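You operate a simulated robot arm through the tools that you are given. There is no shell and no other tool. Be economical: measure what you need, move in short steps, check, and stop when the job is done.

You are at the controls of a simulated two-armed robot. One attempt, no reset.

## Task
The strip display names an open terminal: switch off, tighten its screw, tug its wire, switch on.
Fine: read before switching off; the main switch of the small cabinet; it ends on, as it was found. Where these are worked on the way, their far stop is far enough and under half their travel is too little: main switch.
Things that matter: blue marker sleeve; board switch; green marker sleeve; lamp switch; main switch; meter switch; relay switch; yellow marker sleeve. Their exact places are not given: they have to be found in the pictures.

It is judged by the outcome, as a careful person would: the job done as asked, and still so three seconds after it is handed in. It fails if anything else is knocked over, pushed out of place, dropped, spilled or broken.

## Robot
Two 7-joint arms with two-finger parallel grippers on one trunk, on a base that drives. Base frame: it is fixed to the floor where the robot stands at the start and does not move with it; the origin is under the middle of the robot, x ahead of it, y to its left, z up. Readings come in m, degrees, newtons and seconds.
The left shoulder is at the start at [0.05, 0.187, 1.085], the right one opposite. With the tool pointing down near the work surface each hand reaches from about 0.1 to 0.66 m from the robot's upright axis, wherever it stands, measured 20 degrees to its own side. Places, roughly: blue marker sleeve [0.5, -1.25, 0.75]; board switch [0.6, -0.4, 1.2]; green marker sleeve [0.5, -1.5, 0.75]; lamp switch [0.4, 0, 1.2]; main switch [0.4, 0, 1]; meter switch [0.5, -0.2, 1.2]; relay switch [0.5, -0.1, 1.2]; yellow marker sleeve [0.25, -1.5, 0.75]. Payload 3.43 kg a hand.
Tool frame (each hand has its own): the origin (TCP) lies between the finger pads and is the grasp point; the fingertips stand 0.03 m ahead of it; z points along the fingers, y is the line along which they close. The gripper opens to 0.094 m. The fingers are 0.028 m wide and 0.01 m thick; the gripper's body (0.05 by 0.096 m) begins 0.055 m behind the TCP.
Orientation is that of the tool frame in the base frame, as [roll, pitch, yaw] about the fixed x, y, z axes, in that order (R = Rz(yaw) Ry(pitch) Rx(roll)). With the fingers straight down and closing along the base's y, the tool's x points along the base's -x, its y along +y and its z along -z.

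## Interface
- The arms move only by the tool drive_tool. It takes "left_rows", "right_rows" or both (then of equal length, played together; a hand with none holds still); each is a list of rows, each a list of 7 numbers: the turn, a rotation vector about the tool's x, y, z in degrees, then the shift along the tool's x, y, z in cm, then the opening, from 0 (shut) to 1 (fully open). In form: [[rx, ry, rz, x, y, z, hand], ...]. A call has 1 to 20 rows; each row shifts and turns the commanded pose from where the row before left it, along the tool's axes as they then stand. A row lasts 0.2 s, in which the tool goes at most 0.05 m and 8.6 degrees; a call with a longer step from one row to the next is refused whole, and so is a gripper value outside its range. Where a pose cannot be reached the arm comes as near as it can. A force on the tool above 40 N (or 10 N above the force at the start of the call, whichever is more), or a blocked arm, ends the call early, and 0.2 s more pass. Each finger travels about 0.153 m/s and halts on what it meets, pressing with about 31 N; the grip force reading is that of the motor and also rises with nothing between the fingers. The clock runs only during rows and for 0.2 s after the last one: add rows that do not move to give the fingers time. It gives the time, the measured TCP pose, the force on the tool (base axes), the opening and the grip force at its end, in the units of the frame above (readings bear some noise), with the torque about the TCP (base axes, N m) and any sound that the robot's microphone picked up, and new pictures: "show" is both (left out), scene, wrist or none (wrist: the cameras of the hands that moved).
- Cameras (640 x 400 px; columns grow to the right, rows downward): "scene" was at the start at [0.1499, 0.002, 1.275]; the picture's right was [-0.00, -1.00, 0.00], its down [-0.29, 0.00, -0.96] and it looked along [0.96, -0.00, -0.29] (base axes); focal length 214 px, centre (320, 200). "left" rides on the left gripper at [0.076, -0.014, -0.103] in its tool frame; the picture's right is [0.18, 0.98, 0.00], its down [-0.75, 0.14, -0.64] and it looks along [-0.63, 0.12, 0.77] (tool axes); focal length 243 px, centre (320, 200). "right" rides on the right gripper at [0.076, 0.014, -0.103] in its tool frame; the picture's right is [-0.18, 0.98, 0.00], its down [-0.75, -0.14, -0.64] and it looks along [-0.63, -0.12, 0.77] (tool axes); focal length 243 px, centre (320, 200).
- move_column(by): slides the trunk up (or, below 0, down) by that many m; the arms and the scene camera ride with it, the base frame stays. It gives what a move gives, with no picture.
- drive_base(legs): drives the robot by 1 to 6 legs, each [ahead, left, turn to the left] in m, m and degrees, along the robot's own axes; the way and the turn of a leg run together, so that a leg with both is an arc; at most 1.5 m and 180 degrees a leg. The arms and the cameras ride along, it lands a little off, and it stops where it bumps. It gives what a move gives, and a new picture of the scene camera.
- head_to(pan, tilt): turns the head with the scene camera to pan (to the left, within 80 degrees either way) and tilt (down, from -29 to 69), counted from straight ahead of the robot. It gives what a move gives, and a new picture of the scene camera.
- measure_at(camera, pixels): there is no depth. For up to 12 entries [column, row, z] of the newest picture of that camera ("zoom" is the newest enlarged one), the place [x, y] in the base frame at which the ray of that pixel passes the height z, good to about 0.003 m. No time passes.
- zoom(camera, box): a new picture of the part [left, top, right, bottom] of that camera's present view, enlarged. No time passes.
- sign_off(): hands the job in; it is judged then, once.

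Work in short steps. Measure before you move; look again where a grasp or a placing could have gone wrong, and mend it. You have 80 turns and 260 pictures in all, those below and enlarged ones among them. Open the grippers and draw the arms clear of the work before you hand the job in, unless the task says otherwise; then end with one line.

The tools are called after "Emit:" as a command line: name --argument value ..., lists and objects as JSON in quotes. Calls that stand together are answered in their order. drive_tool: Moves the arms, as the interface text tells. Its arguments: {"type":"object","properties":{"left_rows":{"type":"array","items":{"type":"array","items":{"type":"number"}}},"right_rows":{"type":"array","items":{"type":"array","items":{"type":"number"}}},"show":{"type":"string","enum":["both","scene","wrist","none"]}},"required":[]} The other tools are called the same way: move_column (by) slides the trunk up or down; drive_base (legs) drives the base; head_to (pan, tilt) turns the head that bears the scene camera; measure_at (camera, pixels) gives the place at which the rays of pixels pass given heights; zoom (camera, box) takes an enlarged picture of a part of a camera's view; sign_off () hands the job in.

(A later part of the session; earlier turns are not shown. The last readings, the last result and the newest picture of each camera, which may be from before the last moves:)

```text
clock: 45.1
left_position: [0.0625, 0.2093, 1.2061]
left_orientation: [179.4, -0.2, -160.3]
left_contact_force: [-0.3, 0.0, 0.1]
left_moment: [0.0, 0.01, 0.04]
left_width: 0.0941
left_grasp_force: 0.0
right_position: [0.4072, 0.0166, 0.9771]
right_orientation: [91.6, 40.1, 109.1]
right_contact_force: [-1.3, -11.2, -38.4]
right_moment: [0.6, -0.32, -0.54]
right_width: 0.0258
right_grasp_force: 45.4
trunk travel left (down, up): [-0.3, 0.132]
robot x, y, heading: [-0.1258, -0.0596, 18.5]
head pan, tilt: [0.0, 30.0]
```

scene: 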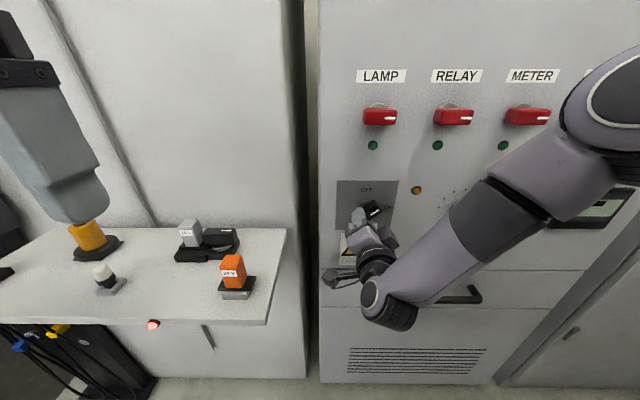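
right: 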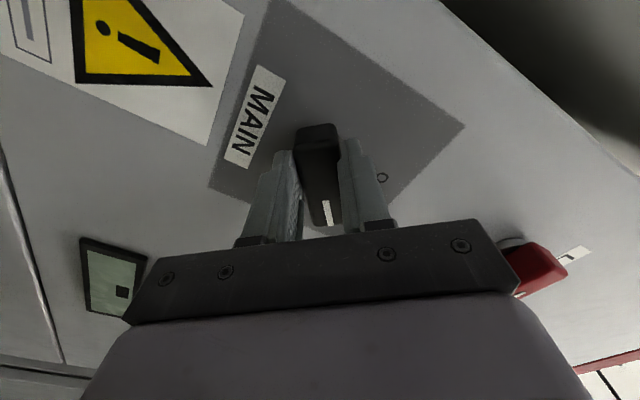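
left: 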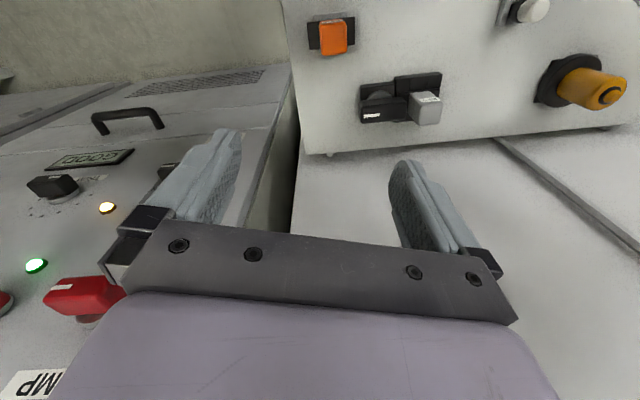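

Turning works (panel lamps went out). The force shows the knob's pivot is ~1.2 cm off the TCP along the bar; I correct for that and turn on around the true pivot.

Emit:
drive_tool --right_rows '[[0, 0, 0, 0.1, -0.26, 0, 0], [0, 0, 0, 0.1, -0.26, 0, 0], [0, 0, 0, 0.08, -0.26, 0, 0], [0, 0, -8, 0, -0.16, 0, 0], [0, 0, -8, 0, -0.16, 0, 0], [0, 0, -8, 0, -0.16, 0, 0]]'

```text
clock: 46.5
left_position: [0.0611, 0.2082, 1.2073]
left_orientation: [179.3, -0.2, -160.3]
left_contact_force: [-0.3, 0.5, 0.0]
left_moment: [-0.02, 0.01, -0.01]
left_width: 0.0939
left_grasp_force: 0.0
right_position: [0.4091, 0.0124, 0.9726]
right_orientation: [91.1, 64.1, 108.5]
right_contact_force: [0.2, -20.0, -18.1]
right_moment: [0.08, 0.82, 0.65]
right_width: 0.0261
right_grasp_force: 44.9
right hand out of reach, approached as far as the arm can: row 6
trunk travel left (down, up): [-0.3, 0.132]
robot x, y, heading: [-0.125, -0.06, 18.4]
head pan, tilt: [0.0, 30.0]
```

scene: 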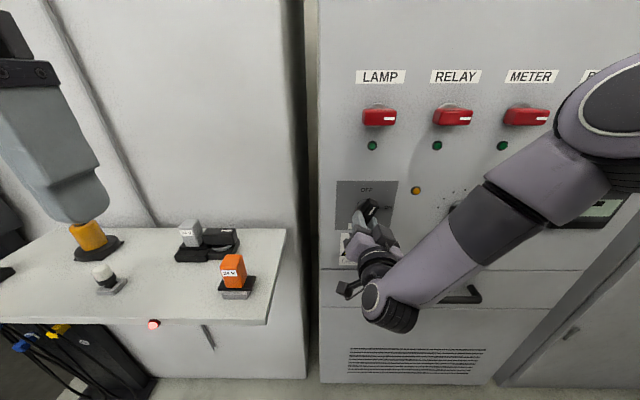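
right: 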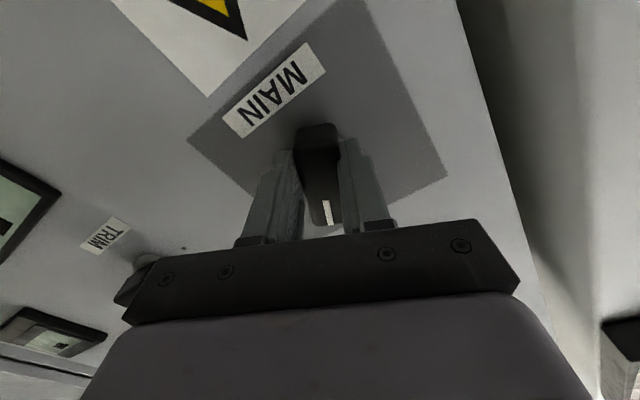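

64° so far. Continue with a correction to the right/down and finish to the stop.

Emit:
drive_tool --right_rows '[[0, 0, 0, 0.1, -0.25, 0, 0], [0, 0, 0, 0, -0.25, 0, 0], [0, 0, -8, 0, -0.16, 0, 0], [0, 0, -8, 0, -0.16, 0, 0], [0, 0, -8, 0, -0.16, 0, 0], [0, 0, -3, 0, 0, 0, 0]]'

```text
clock: 47.9
left_position: [0.0637, 0.2107, 1.2068]
left_orientation: [179.5, -0.3, -160.4]
left_contact_force: [0.1, 0.0, 0.1]
left_moment: [0.0, 0.04, -0.01]
left_width: 0.0941
left_grasp_force: 0.0
right_position: [0.411, 0.0076, 0.9717]
right_orientation: [-127.9, 89.0, -111.2]
right_contact_force: [13.0, -4.4, -6.2]
right_moment: [-0.03, 0.35, 0.34]
right_width: 0.0259
right_grasp_force: 44.9
right hand out of reach, approached as far as the arm can: row 2, 5
trunk travel left (down, up): [-0.3, 0.132]
robot x, y, heading: [-0.1189, -0.0596, 18.2]
head pan, tilt: [0.0, 30.0]
stopped in row 6 (right hand): the force on the tool passed its limit (the readings are from after the stop); the commanded pose is now the measured one
```

scene: 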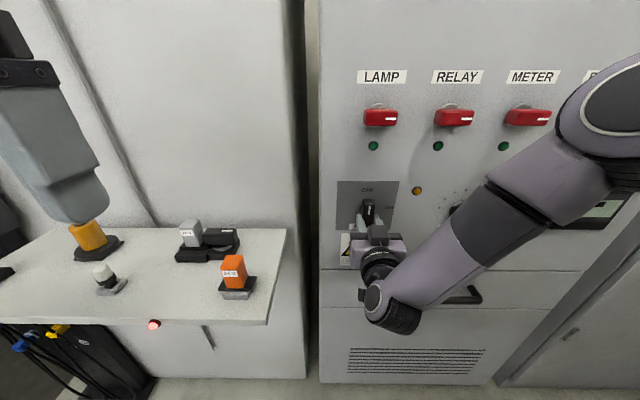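
right: 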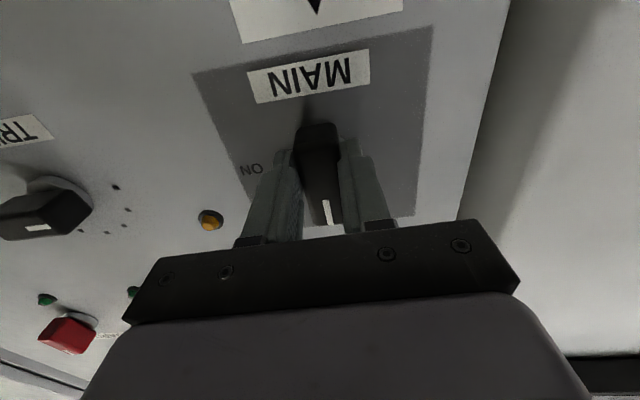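

The mark points to OFF and all panel lamps are out. Release and draw back.

Emit:
drive_tool --right_rows '[[0, 0, 0, 0, 0, 0, 0.4], [0, 0, 0, 0, 0, 0, 0.8], [0, 0, 0, 0, 0, 0, 1], [0, 0, 0, 0, 0, -2, 1], [0, 0, 0, 0, 0, -4, 1], [0, 0, 0, 0, 0, -4, 1], [0, 0, 0, 0, 0, 0, 1]]'

Emit:
zoom --camera "scene" --box '[320, 60, 520, 260]'

```text
clock: 49.5
left_position: [0.0599, 0.21, 1.206]
left_orientation: [179.4, -0.3, -160.3]
left_contact_force: [0.0, 0.3, 0.8]
left_moment: [-0.02, -0.02, -0.01]
left_width: 0.0943
left_grasp_force: 0.0
right_position: [0.3087, -0.0216, 0.9759]
right_orientation: [-111.5, 89.3, -94.5]
right_contact_force: [-0.4, -0.2, 0.4]
right_moment: [0.0, -0.02, 0.03]
right_width: 0.0942
right_grasp_force: 0.1
trunk travel left (down, up): [-0.3, 0.132]
robot x, y, heading: [-0.1252, -0.0595, 18.4]
head pan, tilt: [0.0, 30.0]
```

scene: 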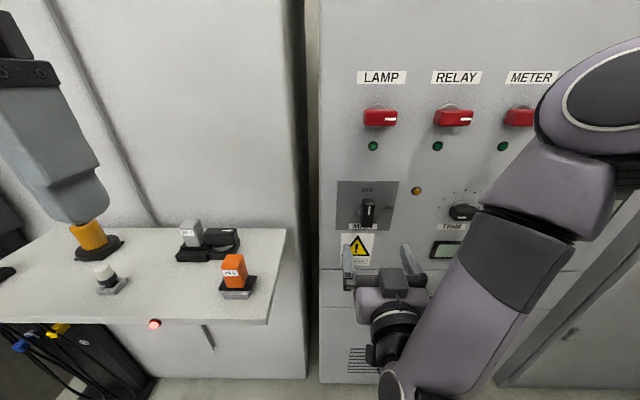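
right: 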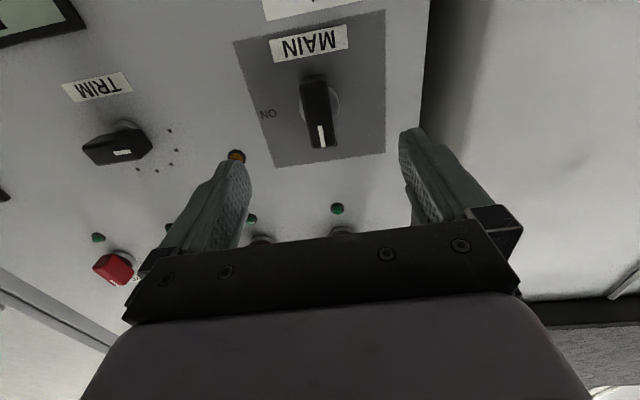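

```text
2.00 times, centred on (420, 160) of scene
```

zoom: 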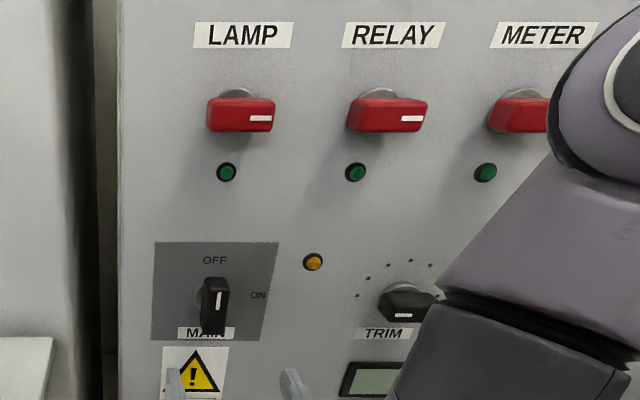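

MAIN is off and everything is dark. Drive back towards the bench.

Emit:
drive_base --legs '[[-0.15, 0, 0], [0, 0, -90], [0.6, 0, 0], [0.1, 0.2, 0]]'

```text
clock: 59.0
left_position: [0.3871, -0.8969, 1.2068]
left_orientation: [179.5, -0.1, 108.4]
left_contact_force: [0.4, -1.3, 0.1]
left_moment: [-0.02, 0.01, 0.02]
left_width: 0.0939
left_grasp_force: 0.1
right_position: [0.15, -1.142, 0.9764]
right_orientation: [-111.2, 89.3, 174.6]
right_contact_force: [0.6, -0.1, 0.1]
right_moment: [-0.04, 0.04, -0.03]
right_width: 0.0939
right_grasp_force: 0.0
trunk travel left (down, up): [-0.3, 0.132]
robot x, y, heading: [0.1199, -0.7053, -72.9]
head pan, tilt: [0.0, 30.0]
```

scene: 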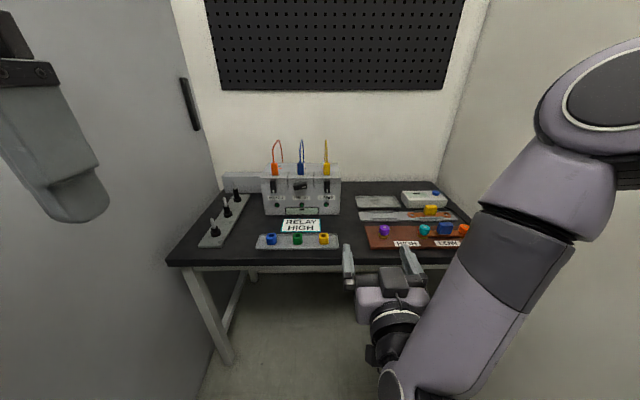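

Emit:
zoom --camera "scene" --box '[250, 135, 350, 235]'

Emit:
measure_at --camera "scene" --pixels '[[265, 214, 0.754], [340, 213, 0.754], [272, 239, 0.77], [298, 239, 0.77], [324, 239, 0.77], [300, 187, 0.84], [300, 187, 0.88], [300, 245, 0.754]]'

```text
4.00 times, centred on (300, 185) of scene
```

zoom: 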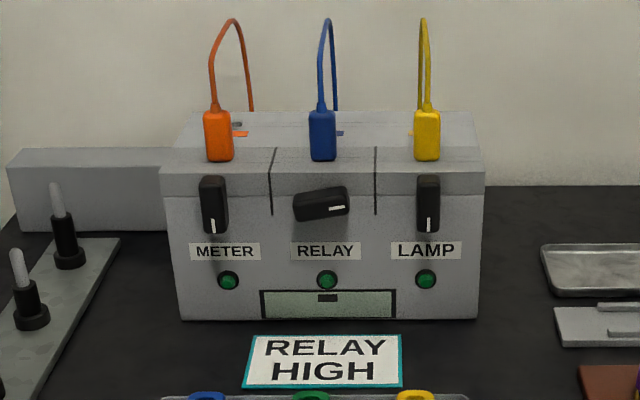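

```text
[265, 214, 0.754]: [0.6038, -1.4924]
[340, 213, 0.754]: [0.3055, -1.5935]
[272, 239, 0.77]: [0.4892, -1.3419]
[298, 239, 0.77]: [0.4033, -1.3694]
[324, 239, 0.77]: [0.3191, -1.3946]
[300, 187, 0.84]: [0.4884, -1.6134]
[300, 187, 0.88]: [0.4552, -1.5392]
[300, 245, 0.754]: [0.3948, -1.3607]
```

RELAY screw knob front is at about u=-0.05, v=1.575, z≈0.895 (box face at v≈1.607). I'd like the gripper camera to end up on top, so test rolling the hand through to that side here in free space.

Emit:
drive_tool --right_rows '[[0, 0, 8.2, 0, 0, 0, 1], [0, 0, 8.2, 0, 0, 0, 1], [0, 0, 8.2, 0, 0, 0, 1], [0, 0, 8.2, 0, 0, 0, 1], [0, 0, 8.2, 0, 0, 0, 1], [0, 0, 8.2, 0, 0, 0, 1], [0, 0, 8.2, 0, 0, 0, 1], [0, 0, 8.2, 0, 0, 0, 1], [0, 0, 8.2, 0, 0, 0, 1], [0, 0, 8.2, 0, 0, 0, 1], [0, 0, 8, 0, 0, 0, 1], [0, 0, 8.2, 0, 0, 0, 1], [0, 0, 8.2, 0, 0, 0, 1], [0, 0, 8.2, 0, 0, 0, 1], [0, 0, 8.2, 0, 0, 0, 1], [0, 0, 8.2, 0, 0, 0, 1], [0, 0, 8.2, 0, 0, 0, 1], [0, 0, 8.2, 0, 0, 0, 1], [0, 0, 8.2, 0, 0, 0, 1], [0, 0, 8.2, 0, 0, 0, 1]]' --show "scene"

```text
clock: 63.1
left_position: [0.3869, -0.8963, 1.208]
left_orientation: [179.5, -0.2, 108.4]
left_contact_force: [0.9, 0.5, 0.1]
left_moment: [-0.03, 0.0, 0.0]
left_width: 0.094
left_grasp_force: 0.0
right_position: [0.1492, -1.1408, 0.9765]
right_orientation: [90.9, -73.3, 15.1]
right_contact_force: [0.1, -0.3, -0.2]
right_moment: [0.01, 0.0, 0.04]
right_width: 0.094
right_grasp_force: 0.1
trunk travel left (down, up): [-0.3, 0.132]
robot x, y, heading: [0.121, -0.707, -72.9]
head pan, tilt: [0.0, 30.0]
```

scene: 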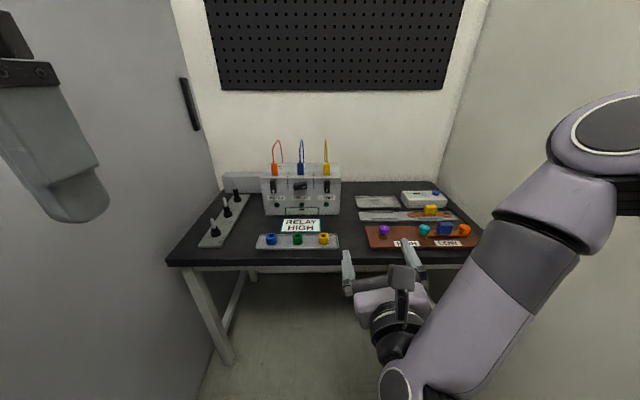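

Camera-up is reachable. Roll back to camera-left, lower the trunk 8 cm, and look down to see how much clearance my base has from the bench.

Emit:
drive_tool --right_rows '[[0, 0, -8.2, 0, 0, 0, 1], [0, 0, -8.2, 0, 0, 0, 1], [0, 0, -8.2, 0, 0, 0, 1], [0, 0, -8.2, 0, 0, 0, 1], [0, 0, -8.2, 0, 0, 0, 1], [0, 0, -8.2, 0, 0, 0, 1], [0, 0, -8.2, 0, 0, 0, 1], [0, 0, -8.2, 0, 0, 0, 1], [0, 0, -8.2, 0, 0, 0, 1], [0, 0, 0, 0, 0, 0, 1]]' --show "none"

Emit:
move_column --by -0.08

Emit:
head_to --pan 0 --tilt 69

```text
clock: 65.3
left_position: [0.3859, -0.8973, 1.2073]
left_orientation: [179.4, -0.2, 108.4]
left_contact_force: [-0.1, -0.5, 0.9]
left_moment: [0.0, 0.03, -0.04]
left_width: 0.0937
left_grasp_force: 0.1
right_position: [0.1504, -1.1407, 0.9758]
right_orientation: [90.3, 0.8, 15.7]
right_contact_force: [-0.4, -0.4, -0.9]
right_moment: [0.0, 0.01, -0.01]
right_width: 0.0939
right_grasp_force: 0.0
trunk travel left (down, up): [-0.3, 0.132]
robot x, y, heading: [0.1178, -0.7081, -72.9]
head pan, tilt: [0.0, 30.0]
```

```text
clock: 66.5
left_position: [0.3878, -0.8964, 1.1275]
left_orientation: [179.4, -0.1, 108.5]
left_contact_force: [0.9, 0.6, 0.7]
left_moment: [-0.03, -0.03, 0.01]
left_width: 0.0939
left_grasp_force: 0.1
right_position: [0.1493, -1.142, 0.8961]
right_orientation: [90.3, 0.8, 15.8]
right_contact_force: [0.0, 0.0, -0.3]
right_moment: [0.0, 0.04, 0.02]
right_width: 0.0943
right_grasp_force: 0.0
trunk travel left (down, up): [-0.22, 0.212]
robot x, y, heading: [0.1201, -0.7086, -72.6]
head pan, tilt: [0.0, 30.0]
```

```text
clock: 67.6
left_position: [0.3866, -0.897, 1.1267]
left_orientation: [179.5, -0.2, 108.4]
left_contact_force: [0.4, -0.4, 0.3]
left_moment: [0.01, 0.05, 0.01]
left_width: 0.0939
left_grasp_force: 0.0
right_position: [0.149, -1.1414, 0.8952]
right_orientation: [90.2, 0.7, 15.6]
right_contact_force: [0.2, 0.0, -0.2]
right_moment: [0.02, 0.01, -0.01]
right_width: 0.0939
right_grasp_force: 0.1
trunk travel left (down, up): [-0.22, 0.212]
robot x, y, heading: [0.1234, -0.7082, -72.9]
head pan, tilt: [0.0, 68.8]
```

scene: 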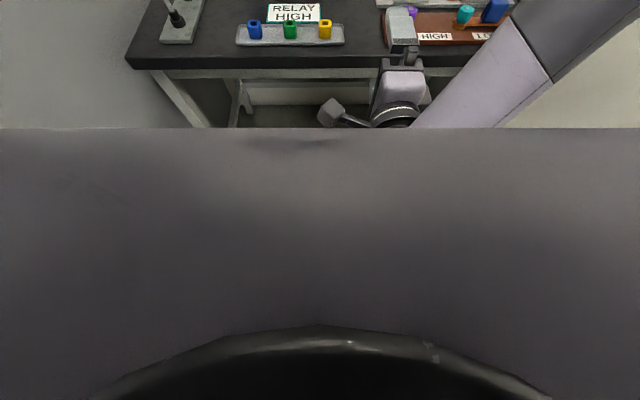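

My chest hides the base, so I'll approach in small legs. First 0.15 m ahead, 0.1 m left, with a 1.2° squaring turn.

Emit:
drive_base --legs '[[0.15, 0.1, 1.2]]'

Emit:
head_to --pan 0 --tilt 35

```text
clock: 69.1
left_position: [0.4663, -1.0034, 1.1421]
left_orientation: [176.0, 1.9, 108.3]
left_contact_force: [-0.5, 0.8, 0.4]
left_moment: [-0.01, -0.02, -0.01]
left_width: 0.0941
left_grasp_force: 0.2
right_position: [0.2503, -1.2521, 0.9008]
right_orientation: [89.0, -2.0, 16.5]
right_contact_force: [-0.2, -0.2, -0.1]
right_moment: [0.0, 0.02, 0.04]
right_width: 0.0937
right_grasp_force: 0.0
trunk travel left (down, up): [-0.22, 0.212]
robot x, y, heading: [0.2441, -0.8252, -72.2]
head pan, tilt: [0.0, 68.8]
```

scene: 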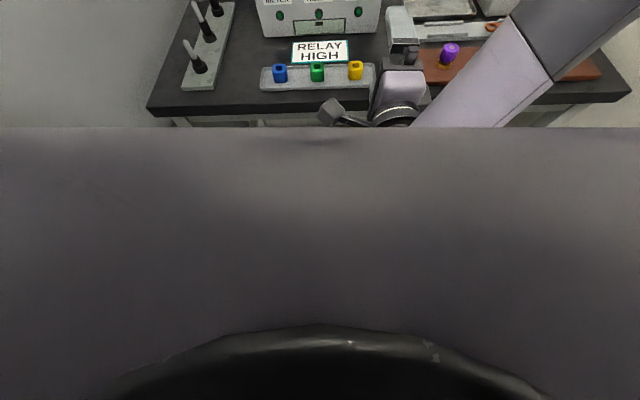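

```text
clock: 70.1
left_position: [0.4657, -1.0035, 1.1415]
left_orientation: [175.6, 2.3, 107.6]
left_contact_force: [-0.7, 0.3, 0.4]
left_moment: [-0.01, 0.02, -0.01]
left_width: 0.094
left_grasp_force: 0.0
right_position: [0.2529, -1.2527, 0.8998]
right_orientation: [89.2, -1.5, 16.5]
right_contact_force: [-0.3, -0.5, -0.1]
right_moment: [0.01, 0.01, 0.01]
right_width: 0.094
right_grasp_force: 0.2
trunk travel left (down, up): [-0.22, 0.212]
robot x, y, heading: [0.2454, -0.8228, -72.2]
head pan, tilt: [0.0, 35.0]
```

scene: 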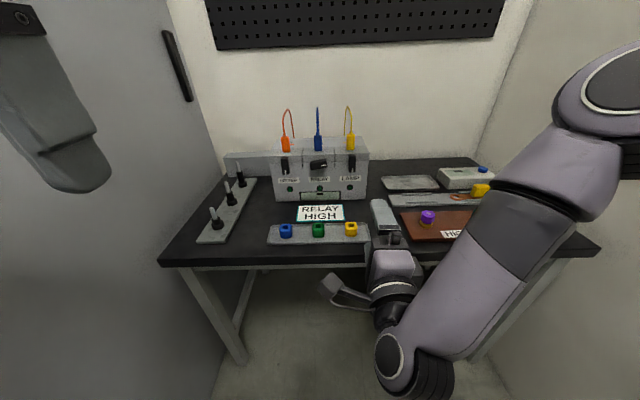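

The left hand's pose has been disturbed (tilted 4°) – its elbow probably touches the cabinet on my left. I'll move back right 8 cm.

Emit:
drive_base --legs '[[0, -0.08, 0]]'

Emit:
head_to --pan 75 --tilt 35

```text
clock: 70.7
left_position: [0.4653, -1.0035, 1.1397]
left_orientation: [174.9, 2.6, 107.1]
left_contact_force: [-0.7, -0.6, 0.6]
left_moment: [-0.04, 0.0, 0.0]
left_width: 0.0938
left_grasp_force: 0.1
right_position: [0.2568, -1.2548, 0.9007]
right_orientation: [89.6, -0.6, 16.8]
right_contact_force: [0.0, 0.0, -1.3]
right_moment: [0.01, -0.02, 0.02]
right_width: 0.0938
right_grasp_force: 0.0
trunk travel left (down, up): [-0.22, 0.212]
robot x, y, heading: [0.2354, -0.8231, -71.9]
head pan, tilt: [0.0, 35.0]
stopped in leg 1: the robot was blocked; the commanded pose is now the measured one
```

scene: 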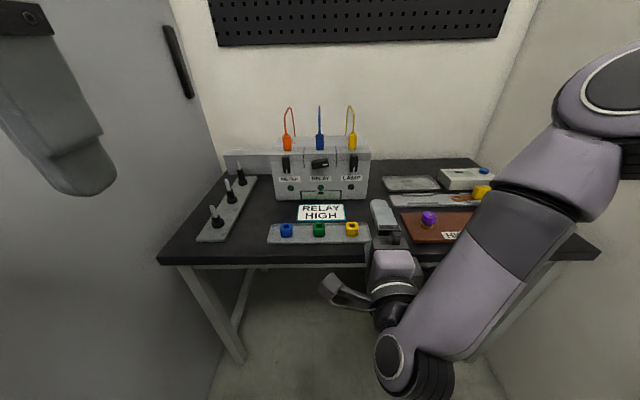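

```text
clock: 72.2
left_position: [0.4672, -1.0046, 1.1403]
left_orientation: [174.7, 2.7, 106.3]
left_contact_force: [30.6, 38.7, -5.9]
left_moment: [-4.34, 2.69, -5.01]
left_width: 0.0939
left_grasp_force: 0.0
right_position: [0.2565, -1.2553, 0.8979]
right_orientation: [89.6, -1.0, 16.7]
right_contact_force: [-0.2, -0.3, -1.2]
right_moment: [-0.01, -0.01, -0.01]
right_width: 0.0937
right_grasp_force: 0.0
trunk travel left (down, up): [-0.22, 0.212]
robot x, y, heading: [0.236, -0.8227, -72.0]
head pan, tilt: [75.0, 35.0]
```

scene: 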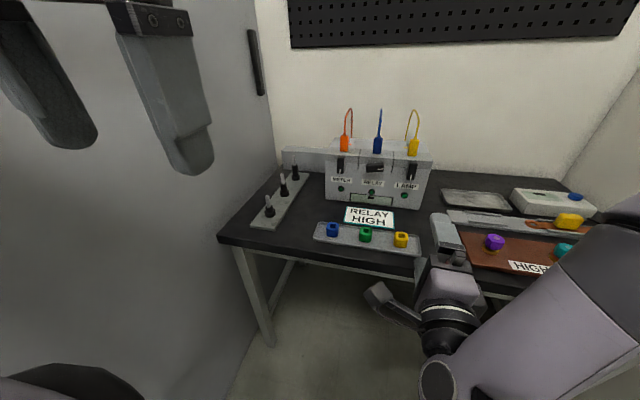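

The head now pushes against the left gripper; turn it back. The left arm's upper part seems pressed against the cabinet, so I'll reverse along the way I came.

Emit:
head_to --pan 0 --tilt 35

Emit:
drive_base --legs '[[-0.15, 0, 0]]'

```text
clock: 73.7
left_position: [0.4655, -1.0052, 1.138]
left_orientation: [174.7, 2.7, 106.9]
left_contact_force: [-1.3, -0.5, -0.1]
left_moment: [-0.01, -0.03, 0.02]
left_width: 0.0939
left_grasp_force: 0.0
right_position: [0.257, -1.2541, 0.8996]
right_orientation: [89.6, -0.8, 16.7]
right_contact_force: [0.9, -0.6, -0.1]
right_moment: [-0.03, 0.0, 0.01]
right_width: 0.0938
right_grasp_force: 0.1
trunk travel left (down, up): [-0.22, 0.212]
robot x, y, heading: [0.241, -0.8244, -72.2]
head pan, tilt: [0.0, 35.0]
```

scene: 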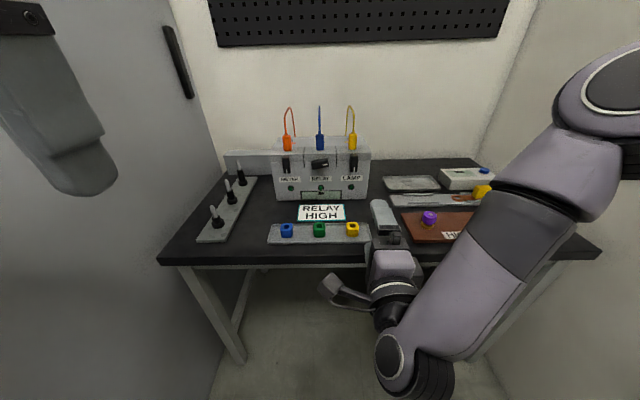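

```text
clock: 75.0
left_position: [0.4265, -0.8817, 1.1292]
left_orientation: [174.6, 0.7, 106.5]
left_contact_force: [-0.5, -0.6, 0.1]
left_moment: [0.04, -0.01, -0.02]
left_width: 0.0941
left_grasp_force: 0.0
right_position: [0.2173, -1.1254, 0.8896]
right_orientation: [90.8, -0.5, 16.7]
right_contact_force: [0.1, -0.6, -0.4]
right_moment: [0.0, -0.03, 0.01]
right_width: 0.0939
right_grasp_force: 0.0
trunk travel left (down, up): [-0.22, 0.212]
robot x, y, heading: [0.1948, -0.686, -71.8]
head pan, tilt: [0.0, 35.0]
```

scene: 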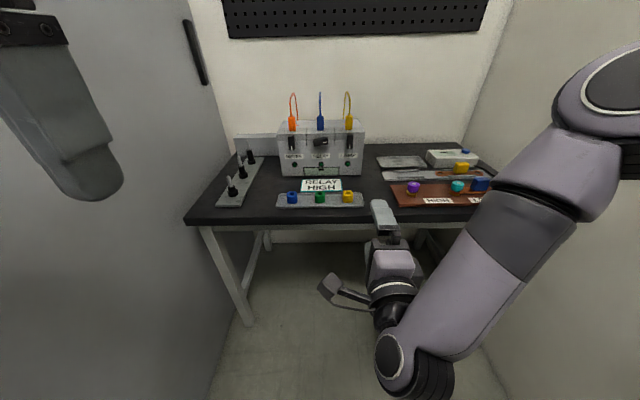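

Now shift right to free the left elbow.

Emit:
drive_base --legs '[[0, -0.1, 0]]'

```text
clock: 76.2
left_position: [0.3458, -0.9, 1.1279]
left_orientation: [175.9, 1.1, 106.6]
left_contact_force: [0.5, 0.1, -0.1]
left_moment: [-0.04, 0.0, 0.04]
left_width: 0.0939
left_grasp_force: 0.0
right_position: [0.1309, -1.1474, 0.8957]
right_orientation: [90.4, 0.6, 16.7]
right_contact_force: [0.2, -0.2, 0.9]
right_moment: [0.0, 0.03, -0.04]
right_width: 0.094
right_grasp_force: 0.0
trunk travel left (down, up): [-0.22, 0.212]
robot x, y, heading: [0.101, -0.7167, -71.9]
head pan, tilt: [0.0, 35.0]
```

scene: 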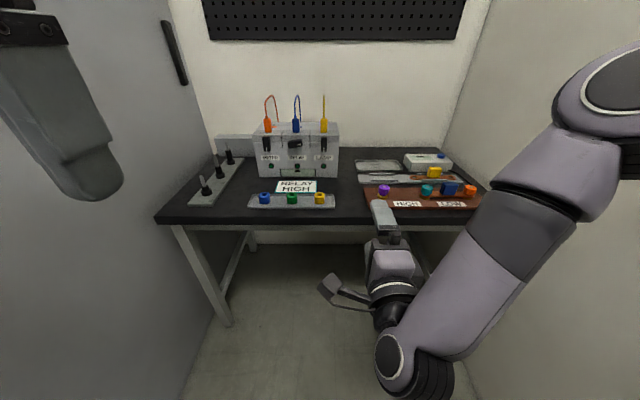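

Emit:
measure_at --camera "scene" --pixels '[[218, 325, 0.0], [212, 390, 0.0], [490, 390, 0.0], [215, 210, 0.754], [155, 222, 0.754], [487, 210, 0.754], [262, 176, 0.754], [339, 175, 0.754]]'

Emit:
zoom --camera "scene" --box '[245, 85, 345, 185]'

Emit:
measure_at --camera "zoom" --pixels '[[320, 200, 0.88], [320, 200, 0.92], [330, 238, 0.86], [330, 238, 0.9]]'

```text
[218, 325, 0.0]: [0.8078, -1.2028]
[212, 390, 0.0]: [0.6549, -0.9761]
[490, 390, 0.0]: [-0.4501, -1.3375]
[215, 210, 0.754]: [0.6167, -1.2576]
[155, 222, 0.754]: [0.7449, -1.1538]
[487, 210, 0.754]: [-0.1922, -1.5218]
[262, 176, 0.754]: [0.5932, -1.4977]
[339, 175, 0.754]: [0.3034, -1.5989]
```

```text
4.00 times, centred on (295, 135) of scene
```

zoom: 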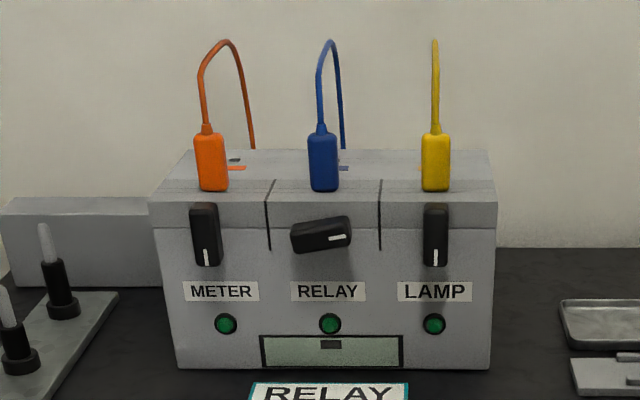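

```text
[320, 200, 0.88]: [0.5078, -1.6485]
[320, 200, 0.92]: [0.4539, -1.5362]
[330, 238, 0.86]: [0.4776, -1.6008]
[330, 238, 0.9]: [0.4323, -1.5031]
```

The corridor runs from about u=-0.85 to 0.35, so I must keep right and let the right hand reach slightly across. Drive 0.2 m ahead and 2 cm right.

Emit:
drive_base --legs '[[0.2, -0.02, 0]]'

```text
clock: 77.8
left_position: [0.3882, -1.0907, 1.1285]
left_orientation: [175.9, 1.3, 106.8]
left_contact_force: [0.4, -0.3, 0.5]
left_moment: [0.01, 0.02, 0.03]
left_width: 0.094
left_grasp_force: 0.0
right_position: [0.1741, -1.3391, 0.8962]
right_orientation: [90.3, 0.8, 16.9]
right_contact_force: [0.3, 0.6, 0.7]
right_moment: [-0.01, -0.01, 0.0]
right_width: 0.0939
right_grasp_force: 0.0
trunk travel left (down, up): [-0.22, 0.212]
robot x, y, heading: [0.1381, -0.9046, -71.5]
head pan, tilt: [0.0, 35.0]
```

scene: 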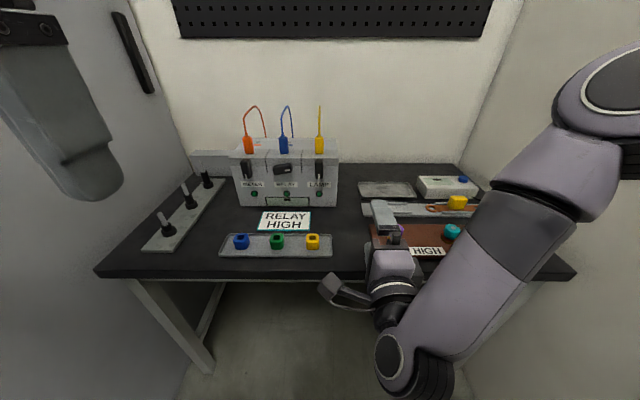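

Move the right hand left by 20 cm (over the tray, well above the sleeves), squaring its yaw by 1.4°.

Emit:
drive_tool --right_rows '[[0, 1.4, 0, 4, 0, 0, 1], [0, 0, 0, 4, 0, 0, 0.5], [0, 0, 0, 4, 0, 0, 0.5], [0, 0, 0, 4, 0, 0, 0.5], [0, 0, 0, 4, 0, 0, 0.5], [0, 0, 0, 0, 0, 0, 0.5]]'

Emit:
zoom --camera "scene" --box '[220, 90, 360, 230]'

```text
clock: 79.4
left_position: [0.3883, -1.0893, 1.1295]
left_orientation: [175.9, 1.2, 106.8]
left_contact_force: [0.0, 0.3, 0.6]
left_moment: [0.0, -0.03, -0.06]
left_width: 0.094
left_grasp_force: 0.0
right_position: [0.3557, -1.3053, 0.9029]
right_orientation: [90.0, -0.6, 14.8]
right_contact_force: [-0.6, 0.6, 0.2]
right_moment: [0.01, -0.02, -0.01]
right_width: 0.0469
right_grasp_force: 0.1
trunk travel left (down, up): [-0.22, 0.212]
robot x, y, heading: [0.1378, -0.9016, -71.7]
head pan, tilt: [0.0, 35.0]
stopped in row 6 (right hand): the arm was blocked; the commanded pose is now the measured one
```

scene: 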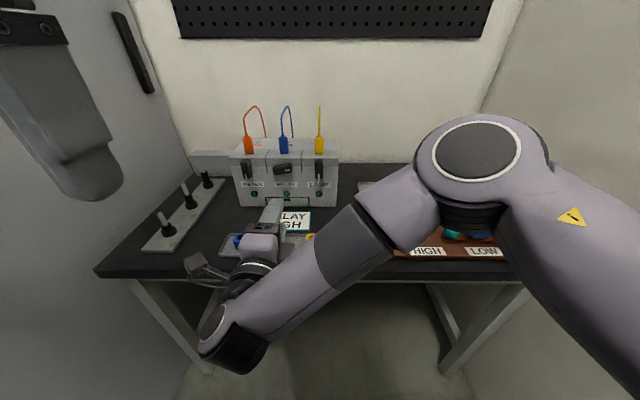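
right: 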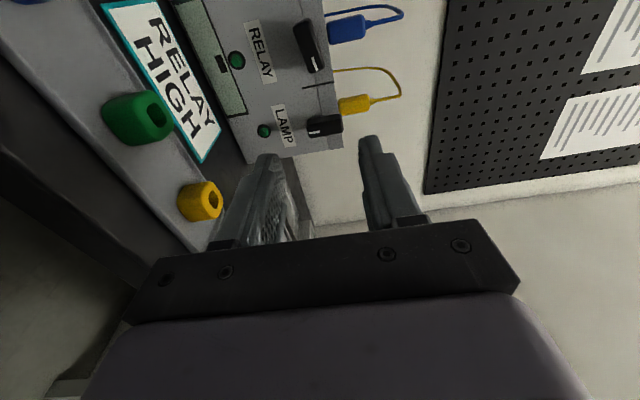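

```text
2.86 times, centred on (290, 160) of scene
```

zoom: 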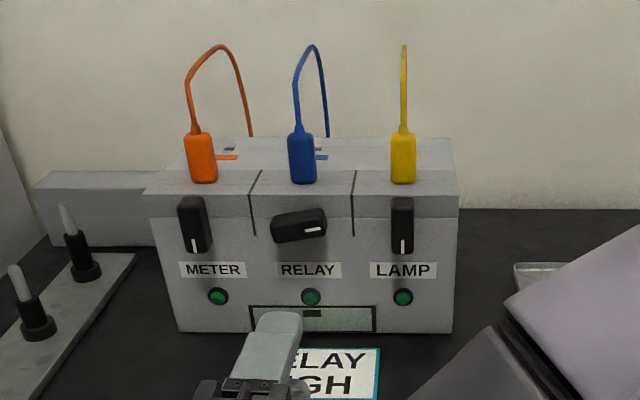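

The arm folded up against a limit near the end but the hand is about where I want it laterally (u≈-0.07). Moving forward should ease it; I go 6 cm ahead and correct yaw by 3°.

Emit:
drive_tool --right_rows '[[0, 0, 0, 0, 0, 2, 0.5], [0, 1, 0, 0, 0, 2, 0.5], [0, 1, 0, 0, 0, 2, 0.5], [0, 1, 0, 0, 0, 0, 0.5]]'

```text
clock: 80.4
left_position: [0.3883, -1.0898, 1.1302]
left_orientation: [176.0, 1.2, 106.8]
left_contact_force: [0.3, -0.5, -1.0]
left_moment: [-0.01, -0.04, -0.02]
left_width: 0.0942
left_grasp_force: 0.1
right_position: [0.3753, -1.361, 0.9019]
right_orientation: [89.8, -0.5, 18.2]
right_contact_force: [-0.6, -0.3, -0.3]
right_moment: [0.03, -0.03, -0.03]
right_width: 0.0472
right_grasp_force: 0.1
trunk travel left (down, up): [-0.22, 0.212]
robot x, y, heading: [0.136, -0.903, -71.6]
head pan, tilt: [0.0, 35.0]
```

scene: 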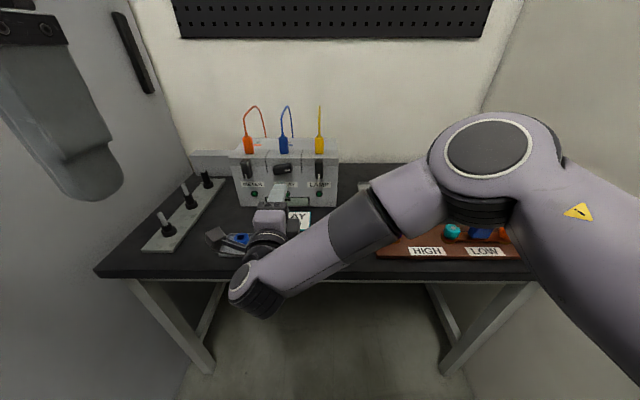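
right: 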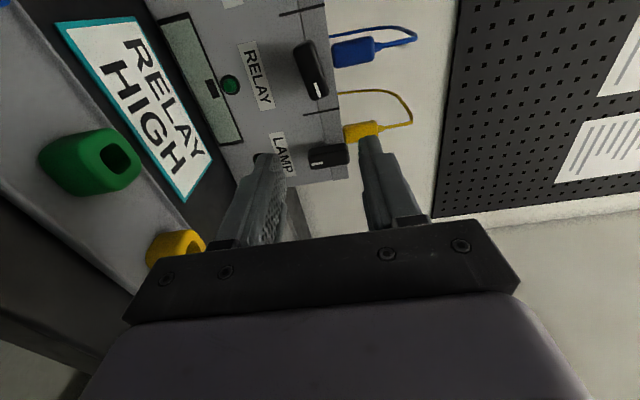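

Knob at wrist pixel (311,70) → 2.2 cm left, 0.6 cm below, ~16.6 cm ahead. Shift, roll -7° to match its tilt, and advance 10 cm.

Emit:
drive_tool --right_rows '[[0, 0, 0, 2.1, -0.5, 0, 0.5], [0, 0, 0, 0, 0, 3, 0.5], [0, 0, 0, 0, 0, 3, 0.5], [0, 0, 0, 0, 0, 2, 0.5], [0, 0, 0, 0, 0, 2, 0.5], [0, 0, -7, 0, 0, 0, 0.5], [0, 0, 0, 0, 0, 0, 0.5]]'

Emit:
zoom --camera "scene" --box '[220, 90, 360, 230]'

```text
clock: 82.0
left_position: [0.3877, -1.09, 1.1284]
left_orientation: [175.9, 1.2, 106.9]
left_contact_force: [-0.6, 0.6, -0.1]
left_moment: [-0.02, 0.01, -0.03]
left_width: 0.0941
left_grasp_force: 0.0
right_position: [0.4243, -1.4481, 0.9011]
right_orientation: [89.9, 6.6, 18.2]
right_contact_force: [0.2, 0.1, 0.1]
right_moment: [0.03, 0.03, 0.0]
right_width: 0.0469
right_grasp_force: 0.0
trunk travel left (down, up): [-0.22, 0.212]
robot x, y, heading: [0.1388, -0.9047, -71.9]
head pan, tilt: [0.0, 35.0]
```

scene: 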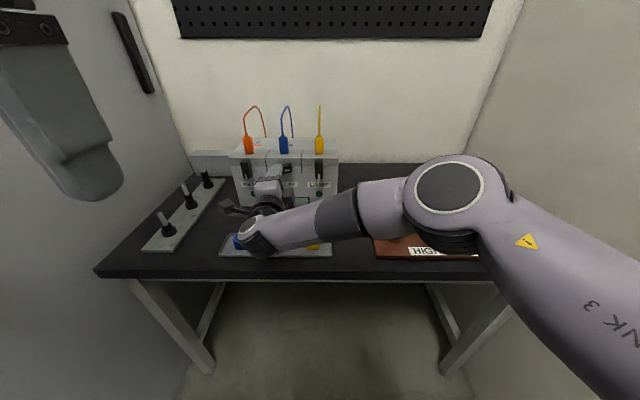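
right: 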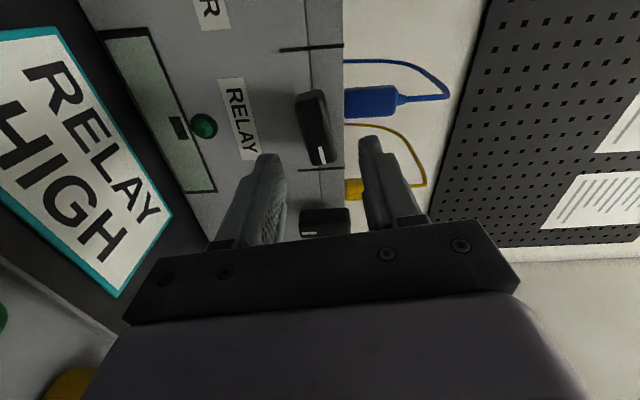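

```text
2.86 times, centred on (290, 160) of scene
```

zoom: 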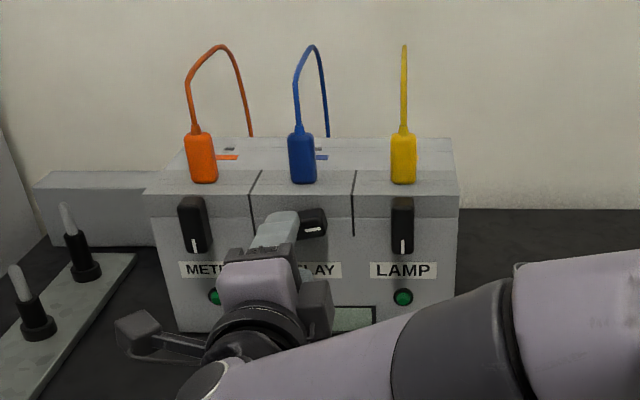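

Aligned: knob ~0.5 cm low. From the main-switch experience the pivot lies ~1 cm right of my image estimate, so I shift right 1 cm, down 0.4 cm, and advance 5.5 cm.

Emit:
drive_tool --right_rows '[[0, 0, 0, -0.8, -0.4, 0, 0.5], [0, 0, 0, 0, 0, 2, 0.5], [0, 0, 0, 0, 0, 1.5, 0.5], [0, 0, 0, 0, 0, 1, 0.5], [0, 0, 0, 0, 0, 1, 0.5], [0, 0, 0, 0, 0, 0, 0.5]]'

Emit:
zoom --camera "scene" --box '[220, 90, 360, 230]'

```text
clock: 83.4
left_position: [0.3876, -1.0906, 1.1293]
left_orientation: [175.9, 1.2, 106.8]
left_contact_force: [-0.3, 0.4, 0.2]
left_moment: [-0.01, 0.01, -0.02]
left_width: 0.0942
left_grasp_force: 0.0
right_position: [0.4314, -1.5063, 0.8973]
right_orientation: [89.8, 6.5, 17.9]
right_contact_force: [-0.6, -0.1, -0.4]
right_moment: [0.01, 0.02, -0.03]
right_width: 0.0473
right_grasp_force: 0.0
trunk travel left (down, up): [-0.22, 0.212]
robot x, y, heading: [0.136, -0.9043, -71.4]
head pan, tilt: [0.0, 35.0]
```

scene: 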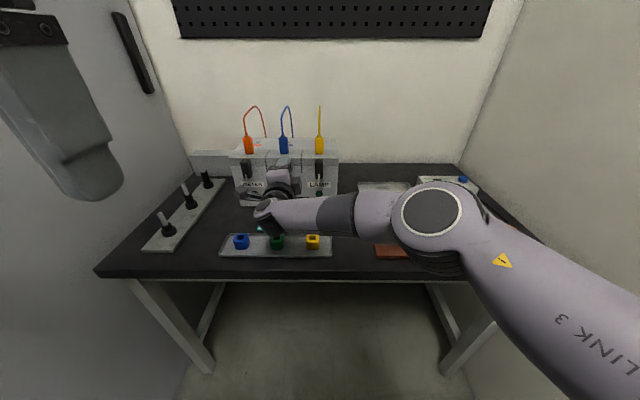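
right: 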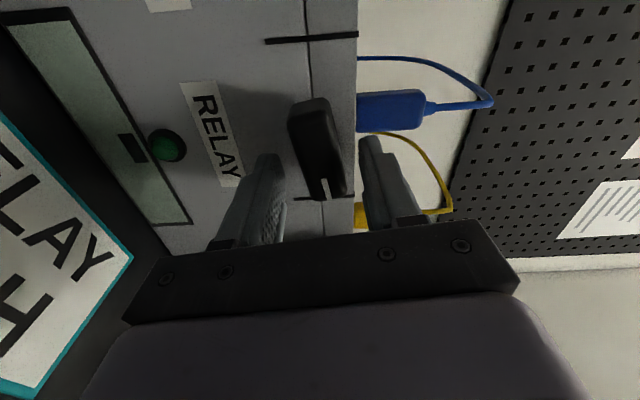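

```text
2.86 times, centred on (290, 160) of scene
```

zoom: 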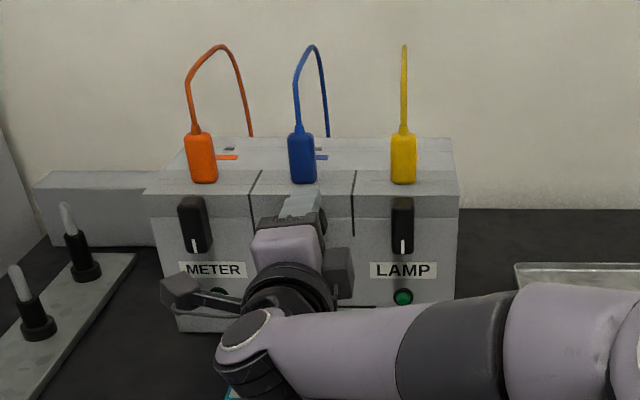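

Fingers straddle the RELAY knob. Close on it.

Emit:
drive_tool --right_rows '[[0, 0, 0, 0, 0, 0.4, 0.5], [0, 0, 0, 0, 0, 0, 0.3], [0, 0, 0, 0, 0, 0, 0], [0, 0, 0, 0, 0, 0, 0]]'

```text
clock: 84.4
left_position: [0.3879, -1.0888, 1.1289]
left_orientation: [175.9, 1.3, 106.8]
left_contact_force: [-0.4, 0.6, 0.3]
left_moment: [-0.01, 0.01, 0.0]
left_width: 0.094
left_grasp_force: 0.0
right_position: [0.4283, -1.5149, 0.9]
right_orientation: [89.4, 6.6, 17.2]
right_contact_force: [7.2, -8.0, 19.4]
right_moment: [0.27, -0.31, -0.23]
right_width: 0.0262
right_grasp_force: 44.7
trunk travel left (down, up): [-0.22, 0.212]
robot x, y, heading: [0.1402, -0.9038, -71.9]
head pan, tilt: [0.0, 35.0]
```

scene: 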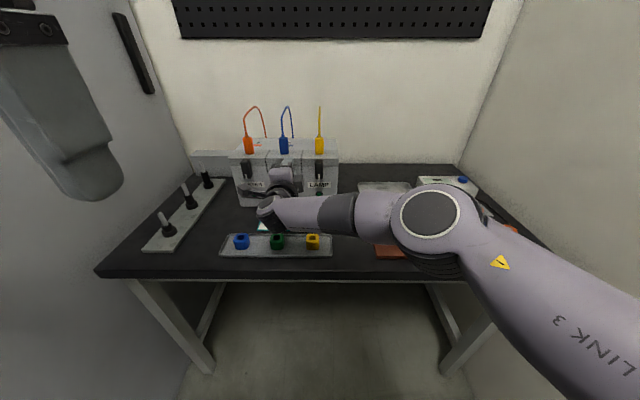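
right: 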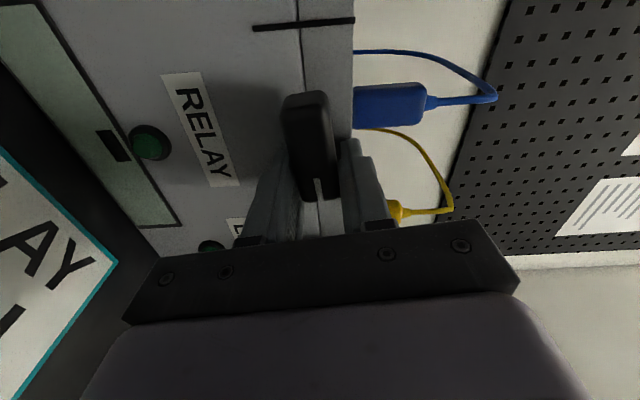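

Gripped at 26 mm. Relieve vertical force (+0.3 cm) and begin turning clockwise in small steps.

Emit:
drive_tool --right_rows '[[0, 0, 0, 0, 0.3, 0, 0], [0, 0, 6, 0, 0, 0, 0], [0, 0, 6, 0, 0, 0, 0], [0, 0, 6, 0, 0, 0, 0], [0, 0, 6, 0, 0, 0, 0]]'

```text
clock: 85.6
left_position: [0.3875, -1.0944, 1.1282]
left_orientation: [175.8, 1.0, 106.7]
left_contact_force: [-0.1, 0.3, -0.3]
left_moment: [-0.01, -0.01, -0.02]
left_width: 0.0938
left_grasp_force: 0.1
right_position: [0.4284, -1.5158, 0.8921]
right_orientation: [90.7, -17.8, 17.2]
right_contact_force: [-8.0, -23.0, -21.5]
right_moment: [0.18, 0.31, -0.9]
right_width: 0.0263
right_grasp_force: 45.3
trunk travel left (down, up): [-0.22, 0.212]
robot x, y, heading: [0.1335, -0.9032, -71.9]
head pan, tilt: [0.0, 35.0]
```

scene: 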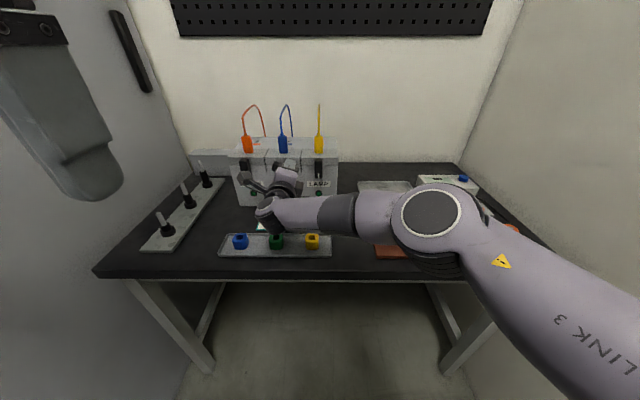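
right: 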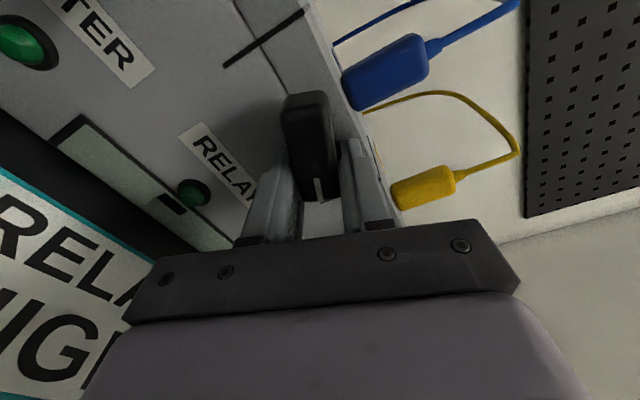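

The grip is ~2 cm right of the pivot; compensate (-y shift per turn) and keep turning.

Emit:
drive_tool --right_rows '[[0, 0, 0, 0, -0.3, 0.1, 0], [0, 0, 0, 0, -0.3, 0.1, 0], [0, 0, 8, 0, -0.3, 0, 0], [0, 0, 8, 0, -0.28, 0, 0], [0, 0, 8, 0, -0.28, 0, 0]]' --show "wrist"

```text
clock: 86.2
left_position: [0.3884, -1.088, 1.1296]
left_orientation: [175.9, 1.3, 106.9]
left_contact_force: [-0.6, -0.6, -0.1]
left_moment: [-0.01, -0.01, -0.03]
left_width: 0.0937
left_grasp_force: 0.0
right_position: [0.4294, -1.5164, 0.8915]
right_orientation: [90.7, -17.7, 17.3]
right_contact_force: [2.3, 8.8, -1.0]
right_moment: [-0.23, -0.03, 0.27]
right_width: 0.0262
right_grasp_force: 45.2
trunk travel left (down, up): [-0.22, 0.212]
robot x, y, heading: [0.1365, -0.8989, -71.5]
head pan, tilt: [0.0, 35.0]
stopped in row 2 (right hand): the force on the tool passed its limit (the readings are from after the stop); the commanded pose is now the measured one
```

right: 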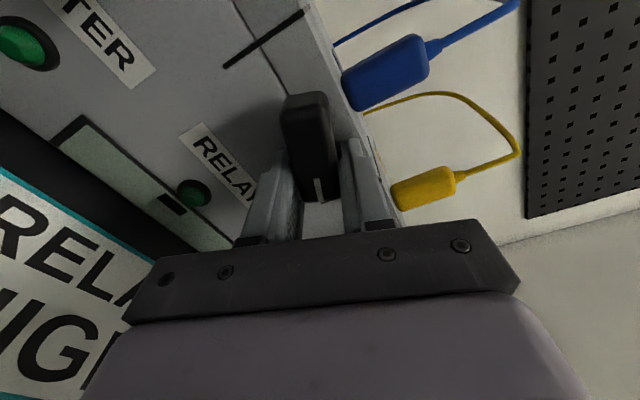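

Commanded pose is now reset to the actual one with low force. Continue turning with compensation only.

Emit:
drive_tool --right_rows '[[0, 0, 6, 0, -0.2, -0.1, 0], [0, 0, 6, 0, -0.2, 0, 0], [0, 0, 6, 0, -0.2, 0, 0], [0, 0, 6, 0, -0.2, 0, 0]]' --show "wrist"

```text
clock: 87.0
left_position: [0.3894, -1.0862, 1.1301]
left_orientation: [176.0, 1.2, 107.0]
left_contact_force: [0.6, -0.2, 0.3]
left_moment: [0.04, 0.01, -0.04]
left_width: 0.094
left_grasp_force: 0.0
right_position: [0.4315, -1.5145, 0.8871]
right_orientation: [91.2, -34.9, 17.3]
right_contact_force: [7.6, 13.9, 2.9]
right_moment: [-0.65, -0.11, 0.21]
right_width: 0.0262
right_grasp_force: 45.0
trunk travel left (down, up): [-0.22, 0.212]
robot x, y, heading: [0.1374, -0.9034, -71.6]
head pan, tilt: [0.0, 35.0]
stopped in row 4 (right hand): the force on the tool passed its limit (the readings are from after the stop); the commanded pose is now the measured one
```

right: 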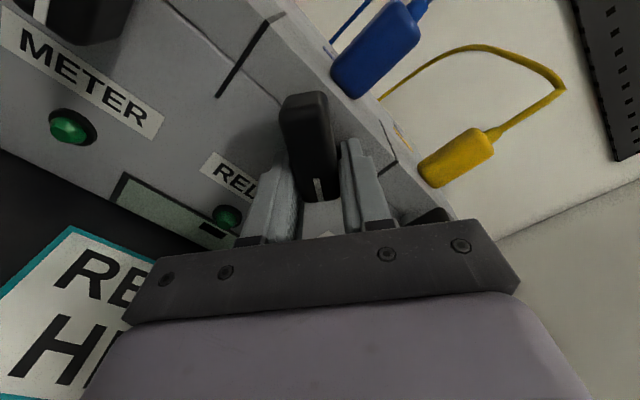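

Bar now at -35°; fits a 1.9 cm lever arm around pivot z≈0.898. Continue with a slight left/back relief.

Emit:
drive_tool --right_rows '[[0, 0, 0, 0.2, -0.1, -0.2, 0], [0, 0, 6, 0.02, -0.2, 0, 0], [0, 0, 6, 0.02, -0.2, 0, 0], [0, 0, 6, 0.02, -0.2, 0, 0], [0, 0, 6, 0.02, -0.2, 0, 0]]' --show "wrist"

```text
clock: 87.7
left_position: [0.3881, -1.0854, 1.1281]
left_orientation: [176.0, 1.3, 107.1]
left_contact_force: [0.0, -0.5, 0.0]
left_moment: [-0.01, 0.01, 0.01]
left_width: 0.0938
left_grasp_force: 0.0
right_position: [0.4344, -1.514, 0.8855]
right_orientation: [92.0, -44.0, 16.9]
right_contact_force: [7.1, 13.0, -1.2]
right_moment: [-1.15, -0.2, 0.3]
right_width: 0.0263
right_grasp_force: 44.9
trunk travel left (down, up): [-0.22, 0.212]
robot x, y, heading: [0.1383, -0.9038, -71.4]
head pan, tilt: [0.0, 35.0]
stopped in row 3 (right hand): the force on the tool passed its limit (the readings are from after the stop); the commanded pose is now the measured one
```

right: 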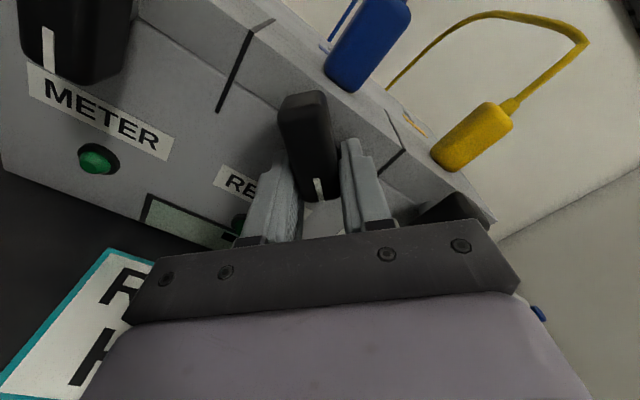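

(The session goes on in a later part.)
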